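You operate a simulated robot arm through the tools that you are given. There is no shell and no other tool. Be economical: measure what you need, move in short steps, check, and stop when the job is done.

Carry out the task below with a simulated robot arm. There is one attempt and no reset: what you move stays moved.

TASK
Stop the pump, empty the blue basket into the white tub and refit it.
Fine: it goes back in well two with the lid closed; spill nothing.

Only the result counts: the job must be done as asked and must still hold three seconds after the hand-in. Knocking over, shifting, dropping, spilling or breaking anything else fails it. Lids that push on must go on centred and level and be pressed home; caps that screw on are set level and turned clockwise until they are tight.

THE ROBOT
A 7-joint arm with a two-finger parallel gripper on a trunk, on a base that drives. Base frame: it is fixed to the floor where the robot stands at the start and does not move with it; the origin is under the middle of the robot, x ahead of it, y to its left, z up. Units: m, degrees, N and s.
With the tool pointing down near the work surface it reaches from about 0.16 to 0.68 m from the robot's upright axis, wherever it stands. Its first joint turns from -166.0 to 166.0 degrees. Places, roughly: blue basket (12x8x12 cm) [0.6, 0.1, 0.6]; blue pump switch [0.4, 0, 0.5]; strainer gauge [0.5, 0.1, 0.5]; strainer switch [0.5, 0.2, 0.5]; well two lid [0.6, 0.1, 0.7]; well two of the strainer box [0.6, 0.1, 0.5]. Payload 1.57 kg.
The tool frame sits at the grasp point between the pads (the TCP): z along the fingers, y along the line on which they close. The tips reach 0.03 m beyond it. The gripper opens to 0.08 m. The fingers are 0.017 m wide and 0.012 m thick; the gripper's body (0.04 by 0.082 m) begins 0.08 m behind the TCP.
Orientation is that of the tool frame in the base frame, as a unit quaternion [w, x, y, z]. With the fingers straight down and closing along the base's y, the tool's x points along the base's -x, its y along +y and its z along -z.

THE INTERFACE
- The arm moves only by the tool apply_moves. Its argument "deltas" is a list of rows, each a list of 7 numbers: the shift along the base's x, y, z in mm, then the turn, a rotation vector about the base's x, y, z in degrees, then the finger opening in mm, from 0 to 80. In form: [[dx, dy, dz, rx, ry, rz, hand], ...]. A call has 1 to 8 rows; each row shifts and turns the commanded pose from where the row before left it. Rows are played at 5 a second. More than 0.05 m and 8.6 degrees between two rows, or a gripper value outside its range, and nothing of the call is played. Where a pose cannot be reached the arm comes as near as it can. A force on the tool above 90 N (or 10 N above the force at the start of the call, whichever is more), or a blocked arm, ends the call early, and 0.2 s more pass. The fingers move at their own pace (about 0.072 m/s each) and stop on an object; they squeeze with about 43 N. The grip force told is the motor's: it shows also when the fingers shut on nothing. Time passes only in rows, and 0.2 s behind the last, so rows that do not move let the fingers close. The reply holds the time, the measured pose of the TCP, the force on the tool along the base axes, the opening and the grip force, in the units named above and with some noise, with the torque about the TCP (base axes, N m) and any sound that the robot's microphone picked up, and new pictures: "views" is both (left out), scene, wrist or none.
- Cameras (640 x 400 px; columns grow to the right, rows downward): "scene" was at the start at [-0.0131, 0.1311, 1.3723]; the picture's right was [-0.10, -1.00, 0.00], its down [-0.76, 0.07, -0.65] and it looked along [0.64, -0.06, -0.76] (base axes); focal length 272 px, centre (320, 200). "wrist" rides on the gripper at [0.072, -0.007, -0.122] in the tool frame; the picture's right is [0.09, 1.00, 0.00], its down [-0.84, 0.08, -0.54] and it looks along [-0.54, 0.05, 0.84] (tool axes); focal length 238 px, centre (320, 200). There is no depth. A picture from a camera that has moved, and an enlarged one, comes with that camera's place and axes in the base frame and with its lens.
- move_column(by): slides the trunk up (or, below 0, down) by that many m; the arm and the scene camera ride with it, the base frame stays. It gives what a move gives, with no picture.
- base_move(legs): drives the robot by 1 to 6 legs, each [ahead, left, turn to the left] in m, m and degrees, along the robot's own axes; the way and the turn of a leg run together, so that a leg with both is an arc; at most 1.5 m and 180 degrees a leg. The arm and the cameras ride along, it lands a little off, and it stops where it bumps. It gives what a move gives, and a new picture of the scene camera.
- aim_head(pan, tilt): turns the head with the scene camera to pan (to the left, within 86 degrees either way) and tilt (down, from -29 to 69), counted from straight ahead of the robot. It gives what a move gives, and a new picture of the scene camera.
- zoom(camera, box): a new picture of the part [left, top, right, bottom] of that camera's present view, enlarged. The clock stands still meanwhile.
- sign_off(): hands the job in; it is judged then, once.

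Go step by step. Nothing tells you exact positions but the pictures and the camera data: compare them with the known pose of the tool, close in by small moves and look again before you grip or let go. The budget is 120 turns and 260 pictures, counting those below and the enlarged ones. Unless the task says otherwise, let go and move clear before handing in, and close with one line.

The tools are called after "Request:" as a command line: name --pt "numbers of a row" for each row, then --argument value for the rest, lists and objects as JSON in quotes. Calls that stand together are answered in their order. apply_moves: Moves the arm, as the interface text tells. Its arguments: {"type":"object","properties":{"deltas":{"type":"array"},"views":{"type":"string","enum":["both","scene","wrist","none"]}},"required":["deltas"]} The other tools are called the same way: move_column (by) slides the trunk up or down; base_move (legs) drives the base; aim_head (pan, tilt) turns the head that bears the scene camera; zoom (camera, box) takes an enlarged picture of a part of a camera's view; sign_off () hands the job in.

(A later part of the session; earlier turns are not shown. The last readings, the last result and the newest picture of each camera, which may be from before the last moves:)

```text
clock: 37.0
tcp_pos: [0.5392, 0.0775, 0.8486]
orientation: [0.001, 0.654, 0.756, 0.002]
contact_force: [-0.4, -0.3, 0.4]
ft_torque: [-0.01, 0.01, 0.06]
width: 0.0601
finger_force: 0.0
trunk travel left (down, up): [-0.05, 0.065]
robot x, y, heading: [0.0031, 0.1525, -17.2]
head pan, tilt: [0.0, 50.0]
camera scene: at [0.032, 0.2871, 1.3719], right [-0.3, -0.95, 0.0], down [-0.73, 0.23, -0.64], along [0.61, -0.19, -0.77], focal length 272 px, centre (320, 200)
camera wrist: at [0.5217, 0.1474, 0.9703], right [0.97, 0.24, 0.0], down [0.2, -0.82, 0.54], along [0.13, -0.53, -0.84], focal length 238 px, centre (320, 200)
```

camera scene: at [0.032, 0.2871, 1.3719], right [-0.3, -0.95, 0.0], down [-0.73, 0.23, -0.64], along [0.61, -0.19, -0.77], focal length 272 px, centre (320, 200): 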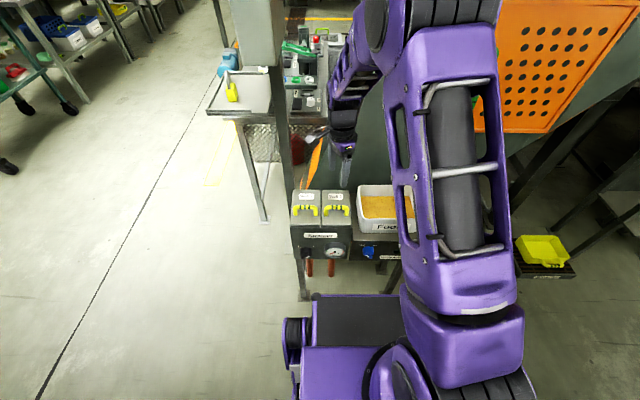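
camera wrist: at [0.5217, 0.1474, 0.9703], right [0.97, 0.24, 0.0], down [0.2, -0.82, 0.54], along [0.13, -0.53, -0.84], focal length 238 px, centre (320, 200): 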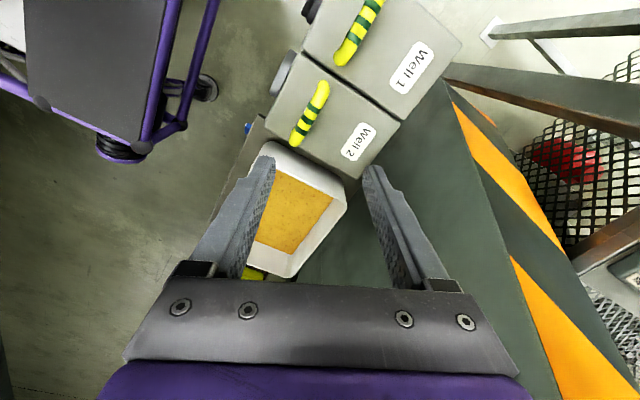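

Request:
apply_moves --pt "-3 0 -15 0 0 -8.5 60" --pt "-3 0 -15 0 0 -8.5 60" --pt "-3 0 -15 0 0 -8.5 60" --views "both"

Request:
zoom --camera "scene" --box '[280, 120, 440, 240]'

```text
clock: 37.9
tcp_pos: [0.5296, 0.0772, 0.8034]
orientation: [0.002, 0.805, 0.593, 0.001]
contact_force: [0.3, -0.3, 0.6]
ft_torque: [-0.02, -0.06, -0.01]
width: 0.0601
finger_force: 0.0
trunk travel left (down, up): [-0.05, 0.065]
robot x, y, heading: [0.0024, 0.1506, -17.4]
head pan, tilt: [0.0, 50.0]
camera scene: at [0.0319, 0.287, 1.372], right [-0.3, -0.95, 0.0], down [-0.73, 0.23, -0.64], along [0.61, -0.19, -0.77], focal length 272 px, centre (320, 200)
camera wrist: at [0.5439, 0.1476, 0.925], right [0.98, -0.21, 0.0], down [-0.18, -0.82, 0.54], along [-0.11, -0.53, -0.84], focal length 238 px, centre (320, 200)
```

scene: 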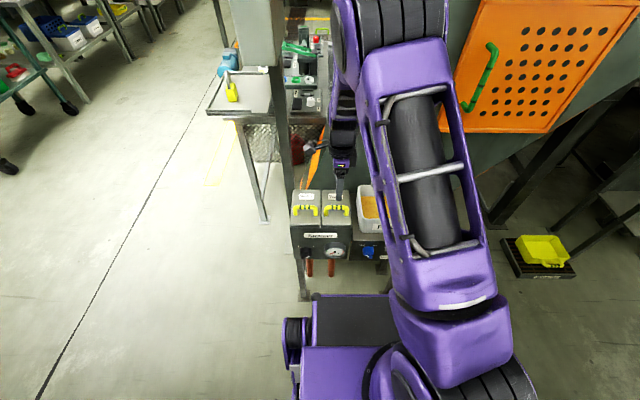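
wrist: 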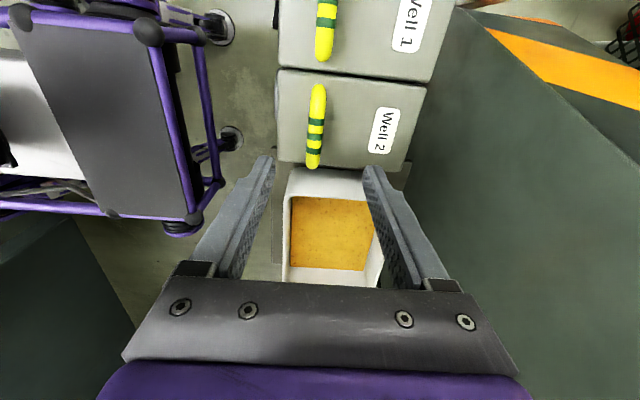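

```text
3.33 times, centred on (360, 180) of scene
camera zoom: at [0.0319, 0.287, 1.372], right [-0.3, -0.95, 0.0], down [-0.73, 0.23, -0.64], along [0.61, -0.19, -0.77], focal length 906 px, centre (187, 267)
```

zoom: 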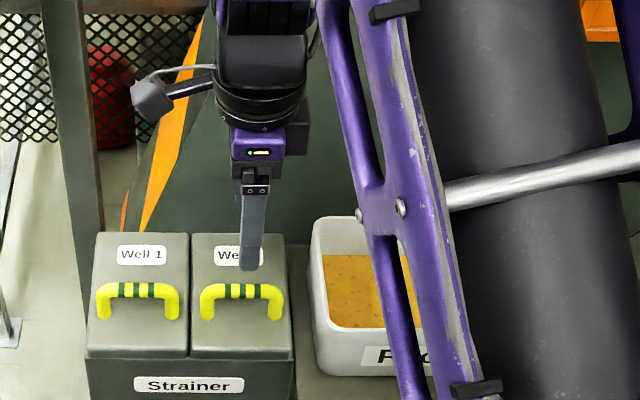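

Request:
apply_moves --pt "0 0 -20 0 0 0 60" --pt "0 0 -20 0 0 0 60" --pt "0 0 -15 0 0 0 60" --views "wrist"

Request:
zoom --camera "scene" --box '[290, 150, 390, 225]'

```text
clock: 38.6
tcp_pos: [0.5295, 0.0774, 0.7487]
orientation: [0.002, 0.804, 0.594, 0.001]
contact_force: [-0.4, -0.7, -0.3]
ft_torque: [0.02, 0.01, -0.02]
width: 0.0601
finger_force: 0.0
trunk travel left (down, up): [-0.05, 0.065]
robot x, y, heading: [0.0002, 0.153, -17.7]
head pan, tilt: [0.0, 50.0]
camera wrist: at [0.5429, 0.1476, 0.8702], right [0.98, -0.2, 0.0], down [-0.17, -0.82, 0.54], along [-0.11, -0.53, -0.84], focal length 238 px, centre (320, 200)
```

wrist: 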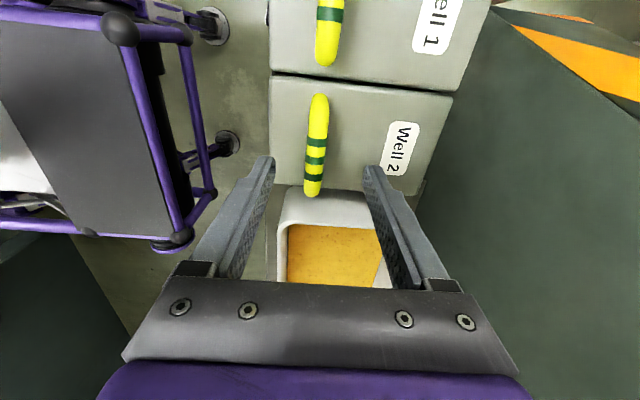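

```text
5.33 times, centred on (340, 188) of scene
camera zoom: at [0.032, 0.287, 1.3719], right [-0.3, -0.95, 0.0], down [-0.73, 0.23, -0.64], along [0.61, -0.19, -0.77], focal length 1450 px, centre (213, 267)
```

zoom: 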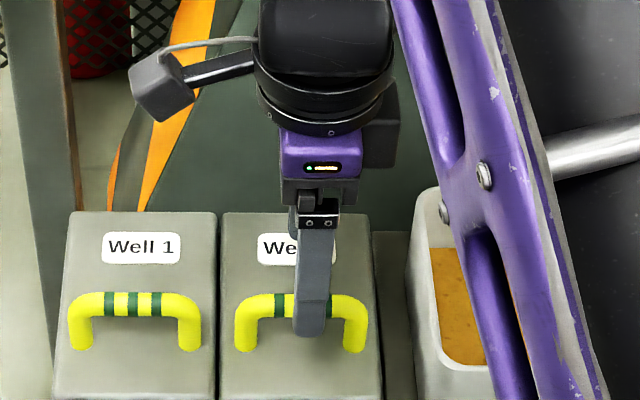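

Request:
apply_moves --pt "1 6 0 0 0 0 50" --pt "0 0 -15 0 0 0 50" --pt "0 0 -15 0 0 0 50" --views "wrist"

Request:
zoom --camera "scene" --box '[290, 150, 390, 225]'

```text
clock: 39.5
tcp_pos: [0.5297, 0.0854, 0.7179]
orientation: [0.002, 0.804, 0.594, 0.0]
contact_force: [-0.1, -0.2, 0.4]
ft_torque: [0.05, 0.02, -0.01]
width: 0.0502
finger_force: 0.1
trunk travel left (down, up): [-0.05, 0.065]
robot x, y, heading: [0.0015, 0.1517, -17.3]
head pan, tilt: [0.0, 50.0]
camera wrist: at [0.5441, 0.1543, 0.8402], right [0.98, -0.2, 0.0], down [-0.17, -0.82, 0.54], along [-0.11, -0.53, -0.84], focal length 238 px, centre (320, 200)
```

wrist: 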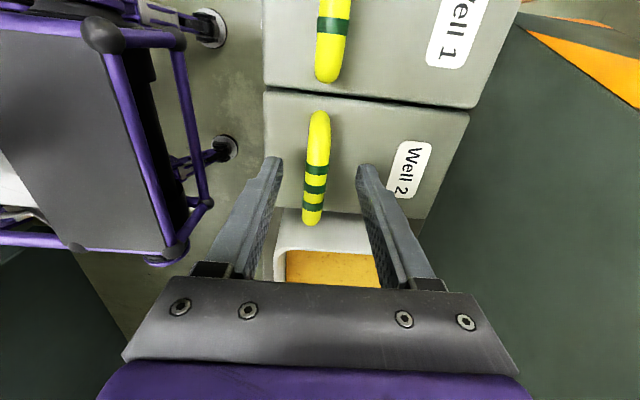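

```text
5.33 times, centred on (340, 188) of scene
camera zoom: at [0.0319, 0.287, 1.372], right [-0.3, -0.95, 0.0], down [-0.73, 0.23, -0.64], along [0.61, -0.19, -0.77], focal length 1450 px, centre (213, 267)
```

zoom: 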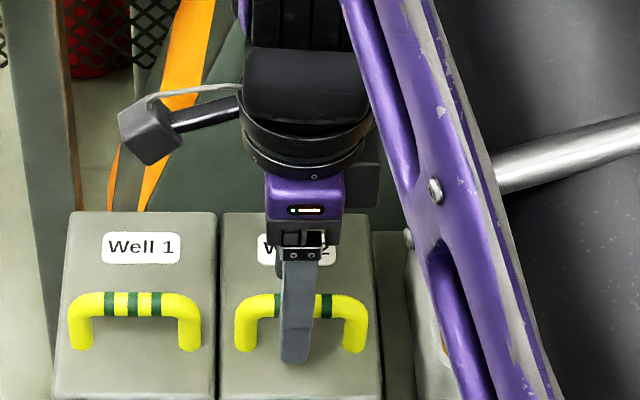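

Request:
apply_moves --pt "-1 -2 -14 0 0 0 50" --pt "0 0 -14 0 0 0 50" --views "wrist"

Request:
zoom --camera "scene" --box '[290, 150, 390, 225]'

```text
clock: 40.0
tcp_pos: [0.5297, 0.0807, 0.6936]
orientation: [0.002, 0.804, 0.595, 0.003]
contact_force: [-3.1, -0.1, 31.4]
ft_torque: [0.25, 1.0, 0.04]
width: 0.0523
finger_force: 0.7
trunk travel left (down, up): [-0.05, 0.065]
robot x, y, heading: [0.0028, 0.1516, -17.3]
head pan, tilt: [0.0, 50.0]
camera wrist: at [0.5431, 0.1509, 0.8151], right [0.98, -0.2, 0.01], down [-0.18, -0.82, 0.54], along [-0.1, -0.53, -0.84], focal length 238 px, centre (320, 200)
```

wrist: 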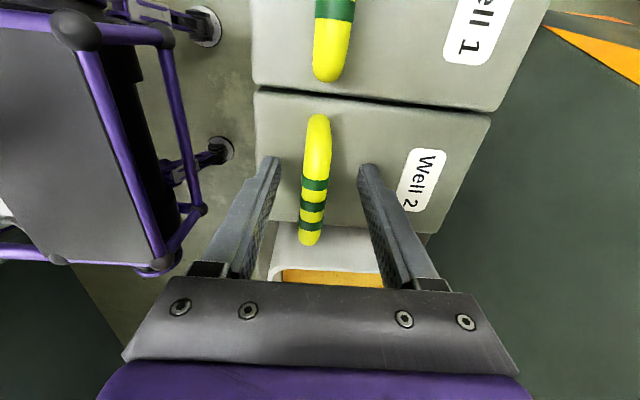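

```text
5.33 times, centred on (340, 188) of scene
camera zoom: at [0.0302, 0.2872, 1.3728], right [-0.3, -0.95, 0.0], down [-0.73, 0.23, -0.64], along [0.61, -0.19, -0.77], focal length 1450 px, centre (213, 267)
```

zoom: 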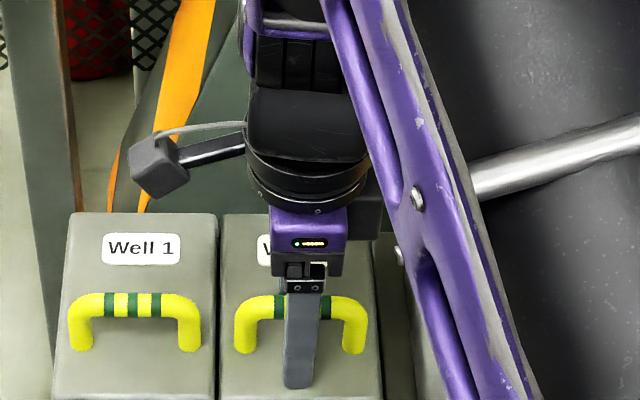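

Fingertips just touch the lid; the handle is between them. I raise 3 mm, centre and close.

Request:
apply_moves --pt "-3 0 5 0 0 0 50" --pt "0 0 0 0 0 0 0" --pt "0 0 0 0 0 0 0" --pt "0 0 0 0 0 0 0" --views "wrist"

```text
clock: 41.0
tcp_pos: [0.5258, 0.0812, 0.6931]
orientation: [0.002, 0.804, 0.594, 0.002]
contact_force: [7.0, -1.2, 1.8]
ft_torque: [0.1, 0.02, -0.42]
width: 0.0136
finger_force: 30.3
trunk travel left (down, up): [-0.05, 0.065]
robot x, y, heading: [0.0008, 0.1531, -17.3]
head pan, tilt: [0.0, 50.0]
camera wrist: at [0.5402, 0.1514, 0.8155], right [0.98, -0.21, 0.0], down [-0.17, -0.82, 0.54], along [-0.11, -0.53, -0.84], focal length 238 px, centre (320, 200)
```

wrist: 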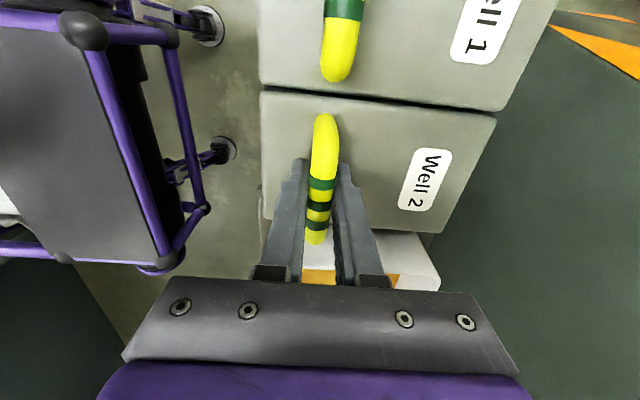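

Request:
apply_moves --pt "0 0 4 0 0 0 0" --pt "0 0 4 0 0 0 0" --views "wrist"

Request:
zoom --camera "scene" --box '[290, 150, 390, 225]'

```text
clock: 41.6
tcp_pos: [0.5298, 0.0813, 0.702]
orientation: [0.003, 0.804, 0.595, 0.002]
contact_force: [27.7, -8.3, -20.4]
ft_torque: [0.02, 0.38, -0.36]
width: 0.0138
finger_force: 30.3
trunk travel left (down, up): [-0.05, 0.065]
robot x, y, heading: [0.0044, 0.1536, -17.2]
head pan, tilt: [0.0, 50.0]
camera wrist: at [0.5433, 0.1505, 0.8234], right [0.98, -0.21, 0.01], down [-0.18, -0.82, 0.54], along [-0.11, -0.53, -0.84], focal length 238 px, centre (320, 200)
```

wrist: 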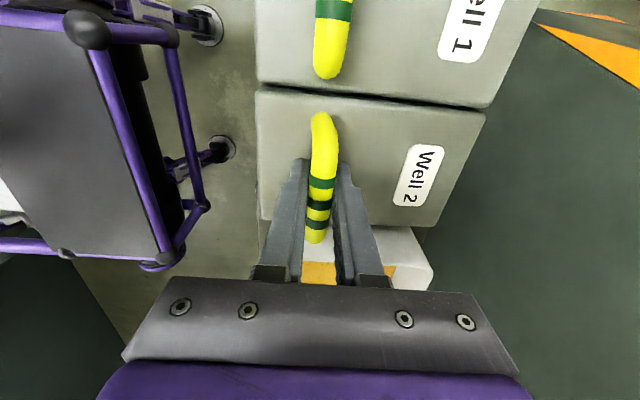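

```text
5.33 times, centred on (340, 188) of scene
camera zoom: at [0.035, 0.2863, 1.3716], right [-0.3, -0.95, 0.0], down [-0.73, 0.23, -0.64], along [0.61, -0.19, -0.77], focal length 1450 px, centre (213, 267)
```

zoom: 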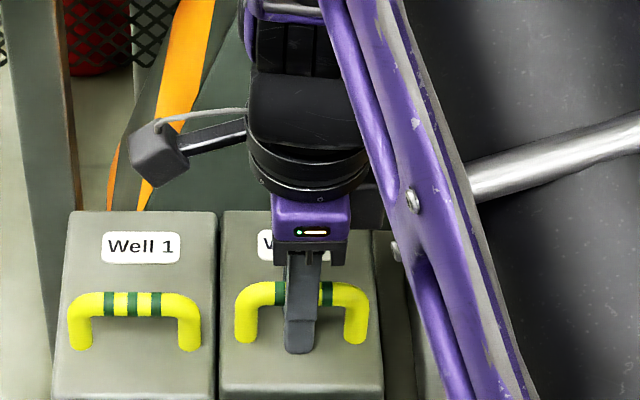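

The lid is hinged at the rear (lifting drags the hand rearward). I'll set it back down and regrip higher on the handle so the fingers can pivot around the bar as it swings.

Request:
apply_moves --pt "-1 0 -4 0 0 0 0" --pt "-1 0 -4 0 0 0 0" --pt "0 0 0 0 0 0 35" --pt "0 0 0 0 0 0 35" --pt "0 0 10 0 0 0 35" --pt "0 0 0 0 0 0 0" --pt "0 0 0 0 0 0 0" --views "none"

Request:
zoom --camera "scene" --box '[290, 150, 390, 225]'

```text
clock: 43.2
tcp_pos: [0.5263, 0.082, 0.7049]
orientation: [0.003, 0.805, 0.593, 0.001]
contact_force: [14.3, -2.1, -3.3]
ft_torque: [0.03, -0.11, -0.38]
width: 0.014
finger_force: 29.8
trunk travel left (down, up): [-0.05, 0.065]
robot x, y, heading: [-0.0005, 0.1522, -17.5]
head pan, tilt: [0.0, 50.0]
```

```text
5.33 times, centred on (340, 188) of scene
camera zoom: at [0.0331, 0.2868, 1.3719], right [-0.3, -0.95, 0.0], down [-0.73, 0.23, -0.64], along [0.61, -0.19, -0.77], focal length 1450 px, centre (213, 267)
```

zoom: 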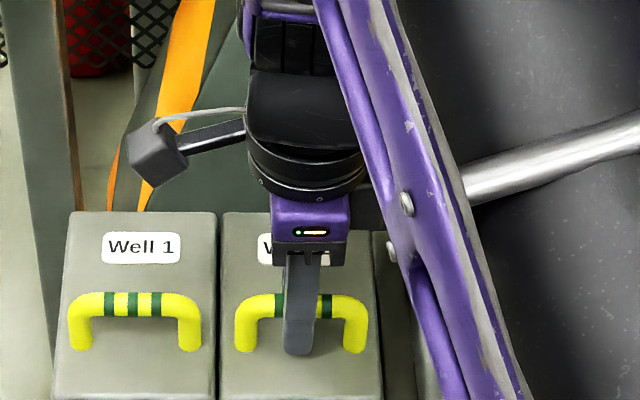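

Request:
apply_moves --pt "5.3 -1.7 8.3 0 0 0 0" --pt "5.3 -1.7 8.3 0 0 0 0" --pt "6.6 -2.1 7.2 0 0 0 0" --pt "6.6 -2.1 7.2 0 0 0 0" --views "wrist"

Request:
zoom --camera "scene" --box '[290, 150, 390, 225]'

```text
clock: 44.2
tcp_pos: [0.5449, 0.0757, 0.7367]
orientation: [0.0, 0.804, 0.595, 0.0]
contact_force: [-17.3, 3.9, 12.9]
ft_torque: [-0.22, 0.35, -0.52]
width: 0.0135
finger_force: 30.1
trunk travel left (down, up): [-0.05, 0.065]
robot x, y, heading: [0.0002, 0.1503, -17.6]
head pan, tilt: [0.0, 50.0]
camera wrist: at [0.5606, 0.1456, 0.8589], right [0.98, -0.2, 0.0], down [-0.17, -0.82, 0.54], along [-0.11, -0.53, -0.84], focal length 238 px, centre (320, 200)
```

wrist: 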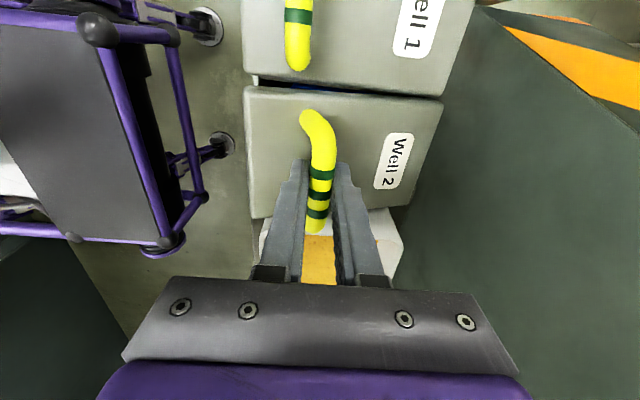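

```text
5.33 times, centred on (340, 188) of scene
camera zoom: at [0.03, 0.2875, 1.3722], right [-0.3, -0.95, 0.0], down [-0.73, 0.23, -0.64], along [0.61, -0.19, -0.77], focal length 1450 px, centre (213, 267)
```

zoom: 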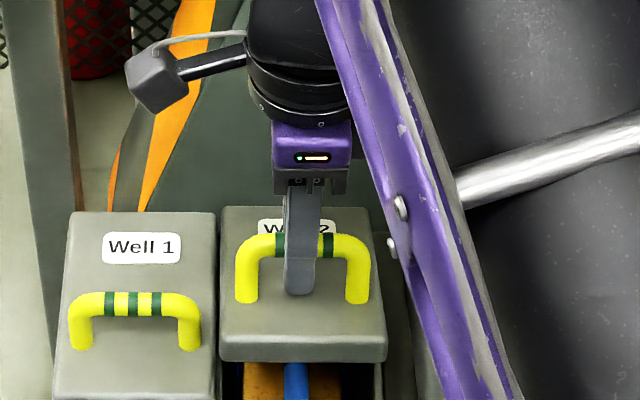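

The hinge model fits; the basket with its blue handle is visible inside. Continue the arc.

Request:
apply_moves --pt "4.6 -1.5 6.4 0 0 0 0" --pt "4.6 -1.5 6.4 0 0 0 0" --pt "7.5 -2.4 5.2 0 0 0 0" --pt "7.5 -2.4 5.2 0 0 0 0" --pt "8.2 -2.6 3.7 0 0 0 0" --pt "8.2 -2.6 3.7 0 0 0 0" --views "wrist"

Request:
zoom --camera "scene" --box '[290, 150, 390, 225]'

```text
clock: 45.6
tcp_pos: [0.5894, 0.0614, 0.7687]
orientation: [0.002, 0.804, 0.595, 0.003]
contact_force: [-3.4, 7.4, 10.0]
ft_torque: [-0.1, 0.1, -0.51]
width: 0.0141
finger_force: 30.5
trunk travel left (down, up): [-0.05, 0.065]
robot x, y, heading: [0.0034, 0.1489, -17.3]
head pan, tilt: [0.0, 50.0]
camera wrist: at [0.6035, 0.1314, 0.8899], right [0.98, -0.2, 0.01], down [-0.17, -0.82, 0.54], along [-0.11, -0.53, -0.84], focal length 238 px, centre (320, 200)
```

wrist: 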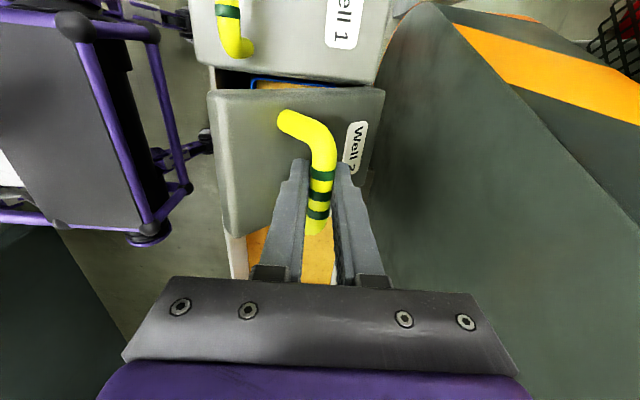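

```text
5.33 times, centred on (340, 188) of scene
camera zoom: at [0.0312, 0.2876, 1.372], right [-0.3, -0.95, 0.0], down [-0.73, 0.23, -0.64], along [0.61, -0.19, -0.77], focal length 1450 px, centre (213, 267)
```

zoom: 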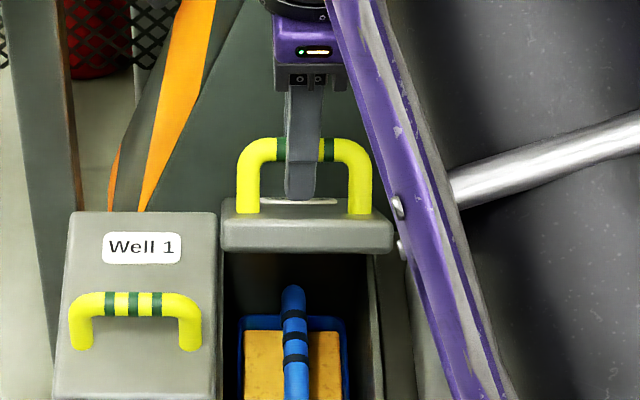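

Request:
apply_moves --pt "8.7 -2.8 2.2 0 0 0 0" --pt "8.7 -2.8 2.2 0 0 0 0" --pt "9 -2.9 0.6 0 0 0 0" --pt "9 -2.9 0.6 0 0 0 0" --pt "8.9 -2.8 -1.1 0 0 0 0" --pt "8.9 -2.8 -1.1 0 0 0 0" --views "both"

Request:
zoom --camera "scene" --box '[290, 120, 410, 210]'

```text
clock: 47.0
tcp_pos: [0.6399, 0.0426, 0.7718]
orientation: [0.003, 0.804, 0.594, 0.002]
contact_force: [1.2, 1.6, 21.0]
ft_torque: [-0.07, 0.03, -0.5]
width: 0.0139
finger_force: 30.3
trunk travel left (down, up): [-0.05, 0.065]
robot x, y, heading: [0.0015, 0.153, -17.7]
head pan, tilt: [0.0, 50.0]
camera scene: at [0.0306, 0.2873, 1.372], right [-0.3, -0.95, 0.0], down [-0.73, 0.23, -0.64], along [0.61, -0.19, -0.77], focal length 272 px, centre (320, 200)
camera wrist: at [0.6553, 0.1136, 0.8929], right [0.98, -0.21, 0.01], down [-0.18, -0.82, 0.54], along [-0.11, -0.53, -0.84], focal length 238 px, centre (320, 200)
```

scene: 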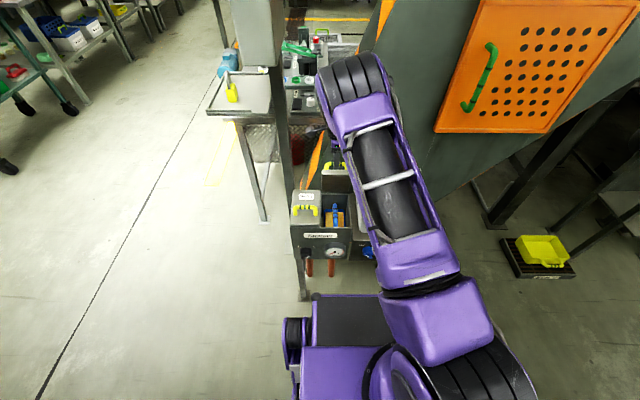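
wrist: 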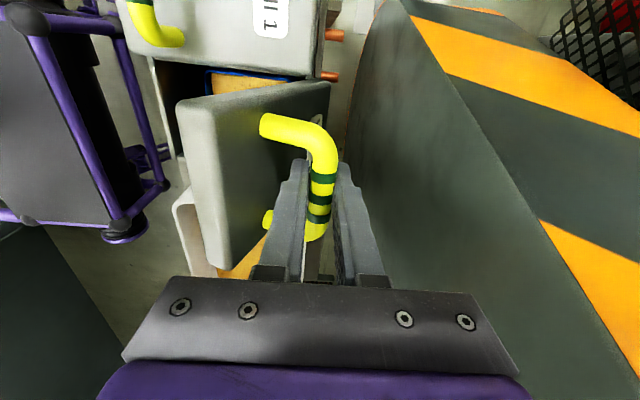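

```text
4.44 times, centred on (350, 165) of scene
camera zoom: at [0.0306, 0.2873, 1.372], right [-0.3, -0.95, 0.0], down [-0.73, 0.23, -0.64], along [0.61, -0.19, -0.77], focal length 1209 px, centre (187, 356)
```

zoom: 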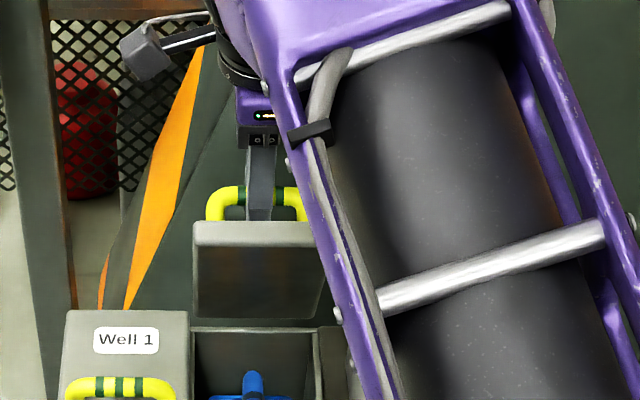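

Request:
apply_moves --pt "8.6 -2.7 -2 0 0 0 0" --pt "8.6 -2.7 -2.5 0 0 0 0" --pt "8 -2.5 -4 0 0 0 0" --pt "8 -2.5 -4 0 0 0 0" --views "wrist"

```text
clock: 48.0
tcp_pos: [0.6751, 0.0326, 0.7588]
orientation: [0.002, 0.805, 0.594, 0.002]
contact_force: [6.7, -4.9, 21.8]
ft_torque: [0.04, -0.02, -0.5]
width: 0.0142
finger_force: 30.4
trunk travel left (down, up): [-0.05, 0.065]
robot x, y, heading: [0.0007, 0.1485, -17.3]
head pan, tilt: [0.0, 50.0]
camera wrist: at [0.6894, 0.1026, 0.8809], right [0.98, -0.21, 0.01], down [-0.18, -0.82, 0.54], along [-0.11, -0.53, -0.84], focal length 238 px, centre (320, 200)
```

wrist: 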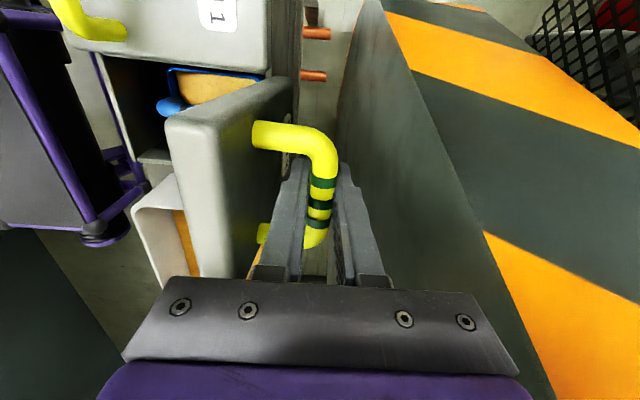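

Request:
apply_moves --pt "7.5 -2.4 -4.5 0 0 0 0" --pt "7 -2.2 -5 0 0 0 0" --views "wrist"

```text
clock: 48.6
tcp_pos: [0.6884, 0.028, 0.7511]
orientation: [0.003, 0.804, 0.595, 0.002]
contact_force: [9.5, -8.2, 20.2]
ft_torque: [0.08, 0.02, -0.5]
width: 0.0139
finger_force: 29.8
trunk travel left (down, up): [-0.05, 0.065]
robot x, y, heading: [0.0023, 0.1525, -17.8]
head pan, tilt: [0.0, 50.0]
camera wrist: at [0.7027, 0.0985, 0.8727], right [0.98, -0.2, 0.01], down [-0.18, -0.82, 0.54], along [-0.1, -0.53, -0.84], focal length 238 px, centre (320, 200)
```

wrist: 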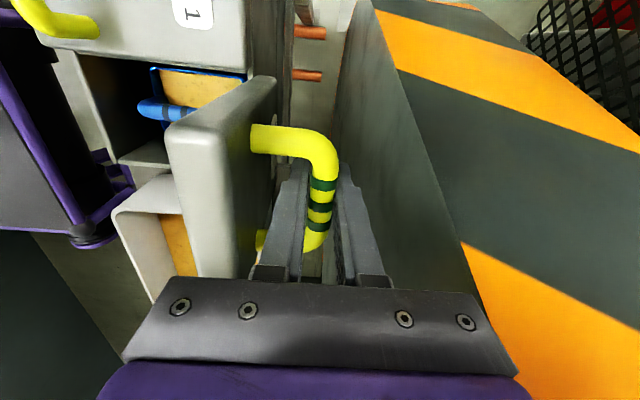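

Request:
apply_moves --pt "0 0 0 0 0 0 26" --pt "0 0 0 0 0 0 26" --views "wrist"

```text
clock: 49.2
tcp_pos: [0.6869, 0.0303, 0.7481]
orientation: [0.0, 0.804, 0.594, 0.001]
contact_force: [-0.6, 0.2, -0.4]
ft_torque: [0.02, -0.03, 0.06]
width: 0.026
finger_force: 0.1
trunk travel left (down, up): [-0.05, 0.065]
robot x, y, heading: [0.0028, 0.1508, -17.6]
head pan, tilt: [0.0, 50.0]
camera wrist: at [0.7024, 0.0997, 0.8697], right [0.98, -0.2, 0.0], down [-0.17, -0.82, 0.54], along [-0.11, -0.53, -0.84], focal length 238 px, centre (320, 200)
```

wrist: 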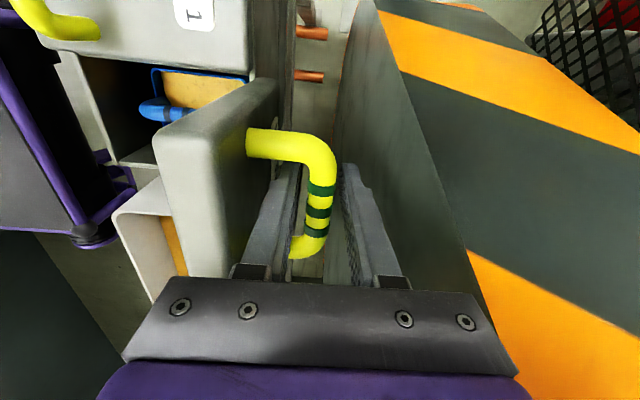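

Request:
apply_moves --pt "2 -0.6 12 0 0 0 26" --pt "2 -0.6 12 0 0 0 26" --pt "2 -0.6 12 0 0 0 26" --views "wrist"

```text
clock: 50.0
tcp_pos: [0.6971, 0.0266, 0.785]
orientation: [0.002, 0.804, 0.594, 0.002]
contact_force: [0.1, -0.2, 0.0]
ft_torque: [0.02, 0.02, 0.01]
width: 0.0261
finger_force: 0.1
trunk travel left (down, up): [-0.05, 0.065]
robot x, y, heading: [0.0039, 0.1499, -17.3]
head pan, tilt: [0.0, 50.0]
camera wrist: at [0.71, 0.0969, 0.9073], right [0.98, -0.2, 0.0], down [-0.17, -0.82, 0.54], along [-0.11, -0.53, -0.84], focal length 238 px, centre (320, 200)
```

wrist: 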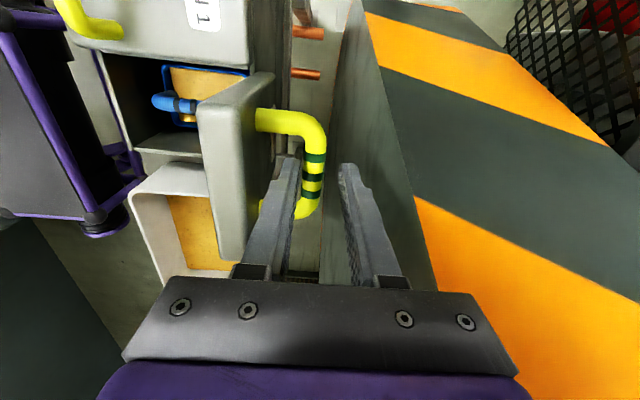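

Request:
apply_moves --pt "3 -1 40 0 0 0 26" --pt "0 0 40 0 0 0 40" --pt "0 0 35 0 0 0 60" --pt "-30 9 0 0 0 8.5 70" --pt "-40 12 0 0 0 8.5 70" --pt "-40 12 0 0 0 8.5 70" --pt "-25 8 0 0 0 8.5 70" --pt "0 0 0 0 0 8.5 70" --views "none"

Request:
apply_moves --pt "0 0 0 0 0 8.5 70" --pt "0 0 0 0 0 8.5 70" --pt "0 0 0 0 0 8.5 70" --pt "0 0 0 0 0 8.5 70" --pt "0 0 0 0 0 8.5 70" --pt "0 0 0 0 0 5 70" --views "both"

Request:
zoom --camera "scene" --box '[290, 150, 430, 250]'

```text
clock: 51.9
tcp_pos: [0.562, 0.0668, 0.9009]
orientation: [0.0, 0.533, 0.846, 0.001]
contact_force: [0.0, -0.2, -0.8]
ft_torque: [0.0, -0.01, 0.0]
width: 0.0702
finger_force: 0.0
trunk travel left (down, up): [-0.05, 0.065]
robot x, y, heading: [0.0006, 0.1499, -17.4]
head pan, tilt: [0.0, 50.0]
```

```text
clock: 53.2
tcp_pos: [0.562, 0.067, 0.9002]
orientation: [0.0, 0.148, 0.989, 0.002]
contact_force: [-0.1, 0.5, 0.0]
ft_torque: [-0.01, 0.01, -0.03]
width: 0.0699
finger_force: 0.0
trunk travel left (down, up): [-0.05, 0.065]
robot x, y, heading: [0.0007, 0.1526, -17.5]
head pan, tilt: [0.0, 50.0]
camera scene: at [0.032, 0.287, 1.3719], right [-0.3, -0.95, 0.0], down [-0.73, 0.23, -0.64], along [0.61, -0.19, -0.77], focal length 272 px, centre (320, 200)
camera wrist: at [0.4919, 0.0807, 1.0215], right [0.2, 0.98, 0.0], down [0.82, -0.17, 0.54], along [0.53, -0.11, -0.84], focal length 238 px, centre (320, 200)
```

scene: 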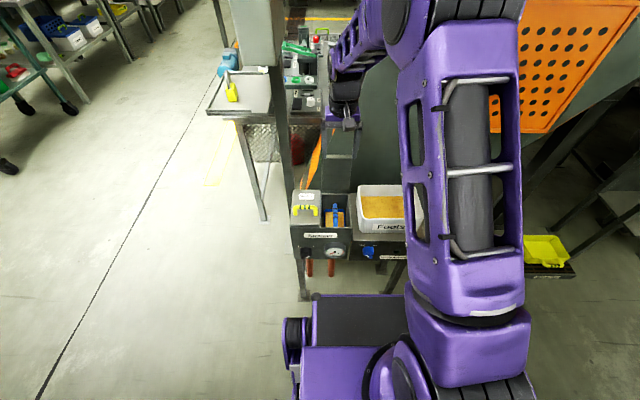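
wrist: 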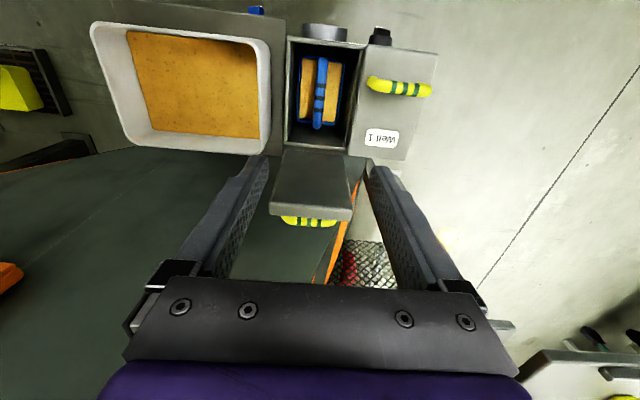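

```text
4.00 times, centred on (360, 200) of scene
camera zoom: at [0.032, 0.287, 1.3719], right [-0.3, -0.95, 0.0], down [-0.73, 0.23, -0.64], along [0.61, -0.19, -0.77], focal length 1088 px, centre (160, 200)
```

zoom: 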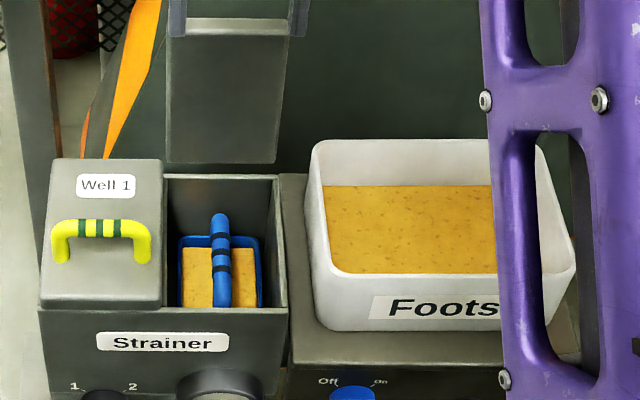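

The lid stays open; the basket sits in well two with its handle running front-to-back. I'll zoom in to locate the handle and the tub.

Request:
zoom --camera "wrist" --box '[80, 0, 440, 225]'

Request:
aim_head --pan -30 --tilt 25

```text
1.78 times, centred on (260, 112) of wrist
camera zoom: at [0.4919, 0.0807, 1.0215], right [0.2, 0.98, 0.0], down [0.82, -0.17, 0.54], along [0.53, -0.11, -0.84], focal length 424 px, centre (427, 356)
```

zoom: 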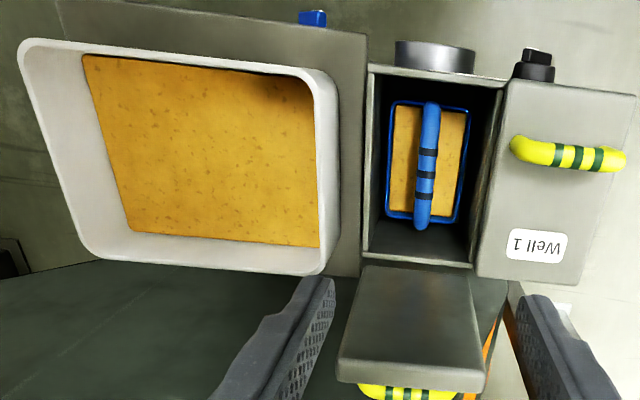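

```text
clock: 54.2
tcp_pos: [0.5623, 0.0672, 0.9005]
orientation: [0.0, 0.149, 0.989, 0.002]
contact_force: [0.1, 0.7, -0.3]
ft_torque: [0.0, -0.01, -0.01]
width: 0.0698
finger_force: 0.0
trunk travel left (down, up): [-0.05, 0.065]
robot x, y, heading: [0.0029, 0.1512, -17.4]
head pan, tilt: [-30.0, 25.0]
camera scene: at [0.021, 0.2423, 1.4094], right [-0.74, -0.68, 0.0], down [-0.29, 0.31, -0.91], along [0.61, -0.67, -0.42], focal length 272 px, centre (320, 200)
```

scene: 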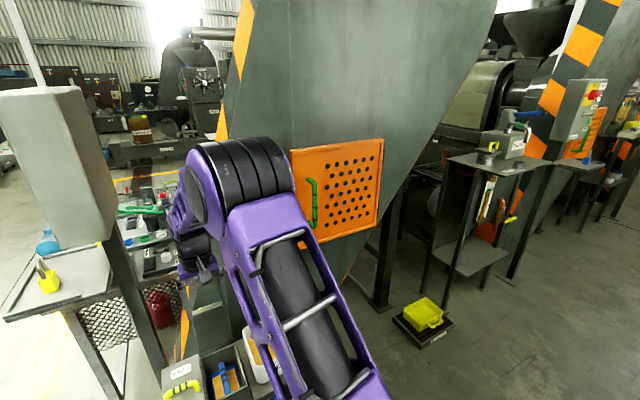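

The hopper face is roughly vertical, well behind. The handle is about (0.556, 0.068, 0.62). I descend above it and check.

Request:
apply_moves --pt "-3 1 -40 0 0 0 50" --pt "-3 0 -40 0 0 0 50" --pt "0 0 -40 0 0 0 50" --pt "0 0 -40 0 0 0 50" --pt "0 0 -30 0 0 0 50" --views "wrist"

Request:
aim_head --pan 0 --tilt 50

Request:
zoom --camera "scene" --box '[290, 150, 410, 240]'

Request:
zoom --camera "wrist" --box '[240, 60, 440, 185]'

```text
clock: 55.4
tcp_pos: [0.5582, 0.0698, 0.709]
orientation: [0.0, 0.149, 0.989, 0.002]
contact_force: [0.8, 0.3, 0.2]
ft_torque: [-0.03, 0.0, 0.02]
width: 0.0501
finger_force: 0.0
trunk travel left (down, up): [-0.05, 0.065]
robot x, y, heading: [0.0059, 0.1503, -17.3]
head pan, tilt: [-30.0, 25.0]
camera wrist: at [0.4866, 0.0832, 0.8301], right [0.2, 0.98, 0.0], down [0.82, -0.17, 0.54], along [0.53, -0.11, -0.84], focal length 238 px, centre (320, 200)
```

wrist: 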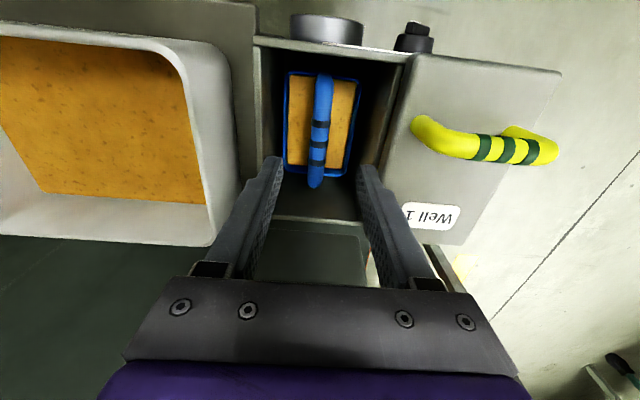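

```text
clock: 56.4
tcp_pos: [0.5575, 0.0693, 0.7094]
orientation: [0.001, 0.148, 0.989, 0.001]
contact_force: [-0.3, -0.2, -0.1]
ft_torque: [0.01, 0.01, 0.02]
width: 0.0503
finger_force: 0.0
trunk travel left (down, up): [-0.05, 0.065]
robot x, y, heading: [0.0019, 0.1522, -17.5]
head pan, tilt: [0.0, 50.0]
camera scene: at [0.0321, 0.287, 1.372], right [-0.3, -0.95, 0.0], down [-0.73, 0.23, -0.64], along [0.61, -0.19, -0.77], focal length 272 px, centre (320, 200)
```

scene: 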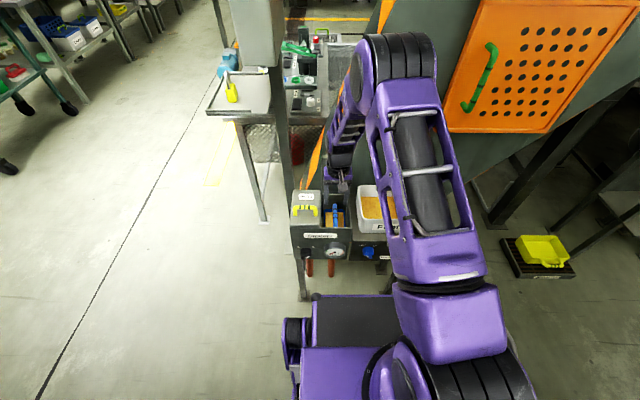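

```text
4.44 times, centred on (350, 195) of scene
camera zoom: at [0.0321, 0.287, 1.372], right [-0.3, -0.95, 0.0], down [-0.73, 0.23, -0.64], along [0.61, -0.19, -0.77], focal length 1209 px, centre (187, 222)
```

zoom: 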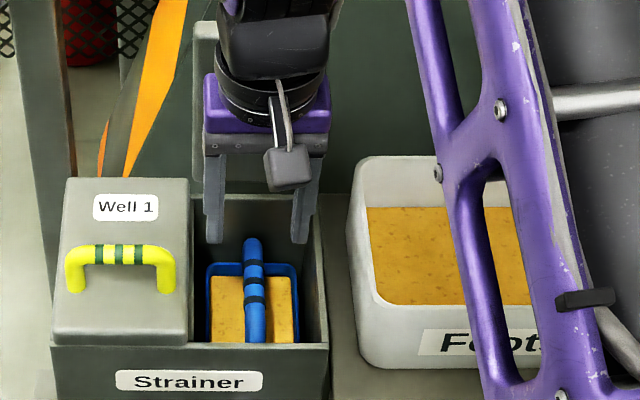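

```text
3.20 times, centred on (340, 122) of wrist
camera zoom: at [0.4866, 0.0833, 0.8307], right [0.2, 0.98, 0.0], down [0.82, -0.17, 0.54], along [0.53, -0.11, -0.84], focal length 763 px, centre (256, 448)
```

zoom: 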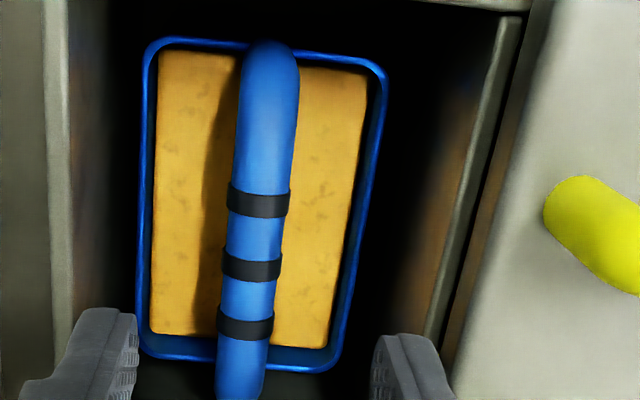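

Request:
apply_moves --pt "0 -2 -25 0 0 0 50" --pt "0 0 -25 0 0 0 50" --pt "0 0 -15 0 0 0 50" --views "wrist"

Request:
zoom --camera "scene" --box '[290, 150, 410, 240]'

```text
clock: 57.1
tcp_pos: [0.5549, 0.0674, 0.6432]
orientation: [0.001, 0.149, 0.989, 0.0]
contact_force: [0.4, -0.5, 0.3]
ft_torque: [0.01, 0.0, -0.01]
width: 0.0501
finger_force: 0.0
trunk travel left (down, up): [-0.05, 0.065]
robot x, y, heading: [0.0022, 0.152, -16.9]
head pan, tilt: [0.0, 50.0]
camera wrist: at [0.4855, 0.0805, 0.7652], right [0.2, 0.98, 0.0], down [0.82, -0.17, 0.54], along [0.53, -0.11, -0.84], focal length 238 px, centre (320, 200)
```

wrist: 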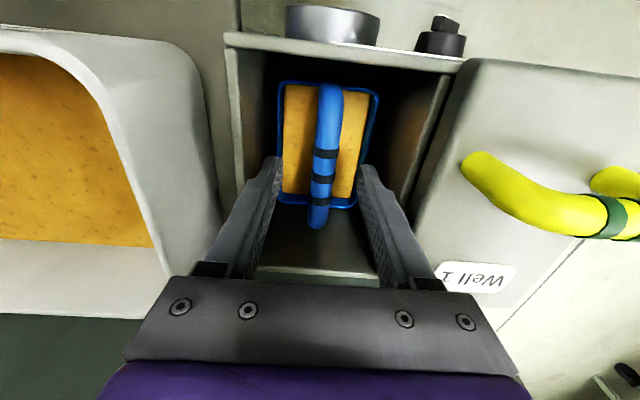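

```text
4.44 times, centred on (350, 195) of scene
camera zoom: at [0.032, 0.287, 1.372], right [-0.3, -0.95, 0.0], down [-0.73, 0.23, -0.64], along [0.61, -0.19, -0.77], focal length 1209 px, centre (187, 222)
```

zoom: 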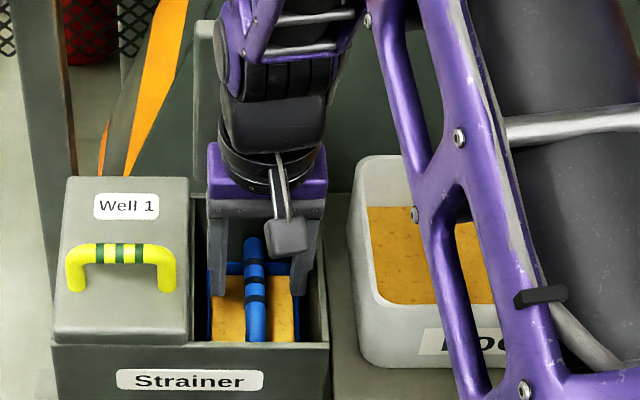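

Request:
apply_moves --pt "0 0 -7 0 0 0 36" --pt "0 0 -7 0 0 0 36" --pt "0 0 0 0 0 0 0" --pt "0 0 0 0 0 0 0" --views "wrist"

Request:
zoom --camera "wrist" --box '[240, 60, 400, 260]'

```text
clock: 58.1
tcp_pos: [0.5572, 0.066, 0.6308]
orientation: [0.0, 0.149, 0.989, 0.002]
contact_force: [-0.8, -0.5, 0.1]
ft_torque: [-0.02, -0.01, 0.0]
width: 0.015
finger_force: 31.3
trunk travel left (down, up): [-0.05, 0.065]
robot x, y, heading: [0.0047, 0.1507, -17.5]
head pan, tilt: [0.0, 50.0]
camera wrist: at [0.486, 0.0794, 0.7516], right [0.2, 0.98, 0.0], down [0.82, -0.17, 0.54], along [0.53, -0.11, -0.84], focal length 238 px, centre (320, 200)
```

wrist: 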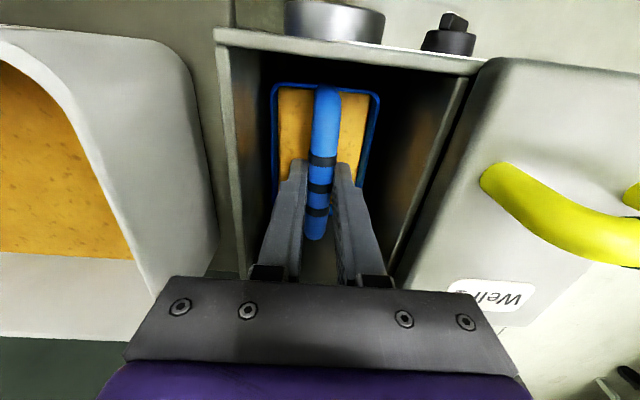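

```text
2.00 times, centred on (320, 160) of wrist
camera zoom: at [0.486, 0.0794, 0.7516], right [0.2, 0.98, 0.0], down [0.82, -0.17, 0.54], along [0.53, -0.11, -0.84], focal length 477 px, centre (320, 280)
```

zoom: 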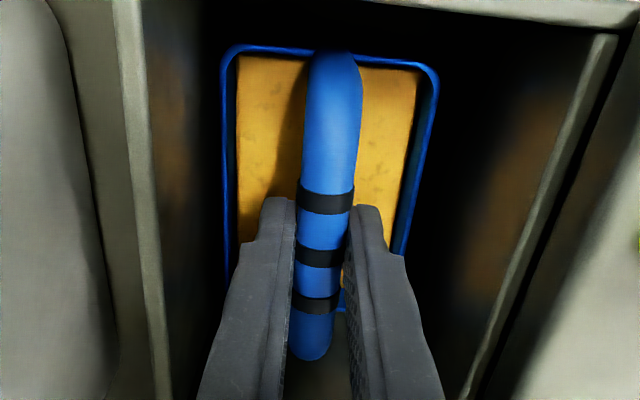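

Gripped. Lift slowly at first and check the force.

Request:
apply_moves --pt "0 0 5 0 0 0 0" --pt "0 0 10 0 0 0 0" --pt "0 0 15 0 0 0 0" --pt "0 0 0 0 0 0 0" --views "wrist"

```text
clock: 59.1
tcp_pos: [0.5557, 0.0664, 0.6621]
orientation: [0.0, 0.149, 0.989, 0.002]
contact_force: [0.1, -0.2, -1.8]
ft_torque: [-0.05, 0.02, 0.06]
width: 0.0153
finger_force: 30.7
trunk travel left (down, up): [-0.05, 0.065]
robot x, y, heading: [-0.0003, 0.1571, -17.3]
head pan, tilt: [0.0, 50.0]
camera wrist: at [0.4853, 0.0795, 0.7831], right [0.2, 0.98, 0.0], down [0.82, -0.17, 0.54], along [0.53, -0.11, -0.84], focal length 238 px, centre (320, 200)
```

wrist: 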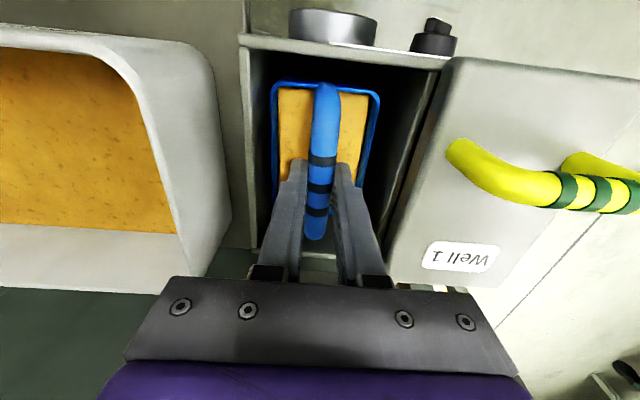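

Request:
apply_moves --pt "0 0 25 0 0 0 0" --pt "0 0 35 0 0 0 0" --pt "0 0 35 0 0 0 0" --pt "0 0 35 0 0 0 0" --pt "0 0 35 0 0 0 0" --pt "0 0 35 0 0 0 0" --pt "0 0 0 0 0 0 0" --views "both"

Request:
zoom --camera "scene" --box '[290, 90, 450, 240]'

```text
clock: 60.8
tcp_pos: [0.5567, 0.0657, 0.8609]
orientation: [0.0, 0.149, 0.989, 0.001]
contact_force: [0.2, 0.4, -1.5]
ft_torque: [0.0, 0.02, 0.01]
width: 0.0148
finger_force: 31.1
trunk travel left (down, up): [-0.05, 0.065]
robot x, y, heading: [0.003, 0.1526, -17.5]
head pan, tilt: [0.0, 50.0]
camera scene: at [0.0321, 0.287, 1.3719], right [-0.3, -0.95, 0.0], down [-0.73, 0.23, -0.64], along [0.61, -0.19, -0.77], focal length 272 px, centre (320, 200)
camera wrist: at [0.4863, 0.0796, 0.9824], right [0.2, 0.98, 0.0], down [0.82, -0.17, 0.54], along [0.53, -0.11, -0.84], focal length 238 px, centre (320, 200)
```

scene: 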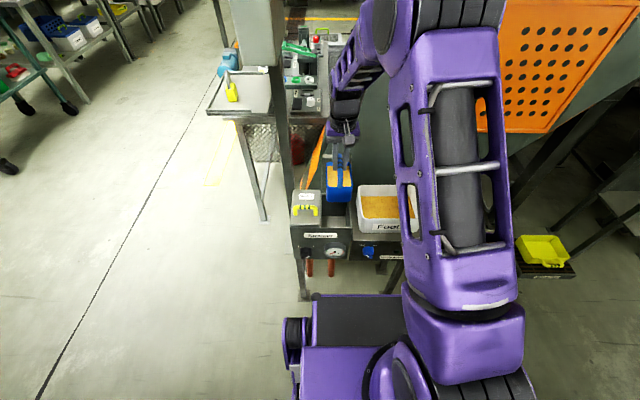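
wrist: 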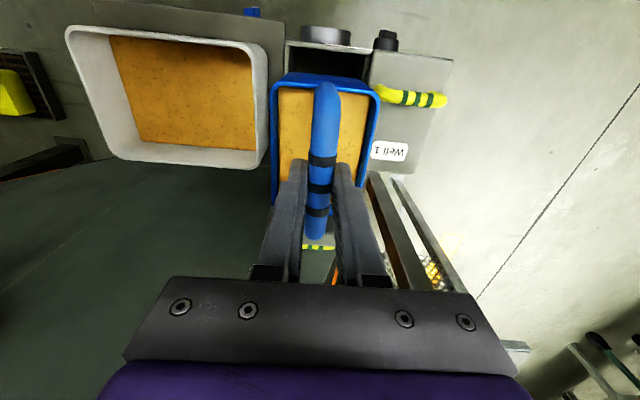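

```text
2.67 times, centred on (370, 165) of scene
camera zoom: at [0.0321, 0.287, 1.3719], right [-0.3, -0.95, 0.0], down [-0.73, 0.23, -0.64], along [0.61, -0.19, -0.77], focal length 725 px, centre (187, 293)
```

zoom: 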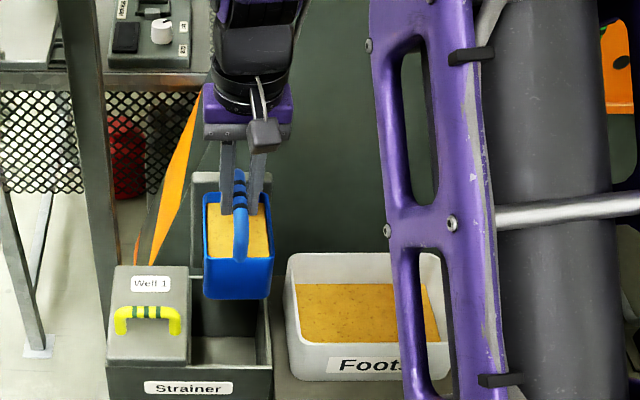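

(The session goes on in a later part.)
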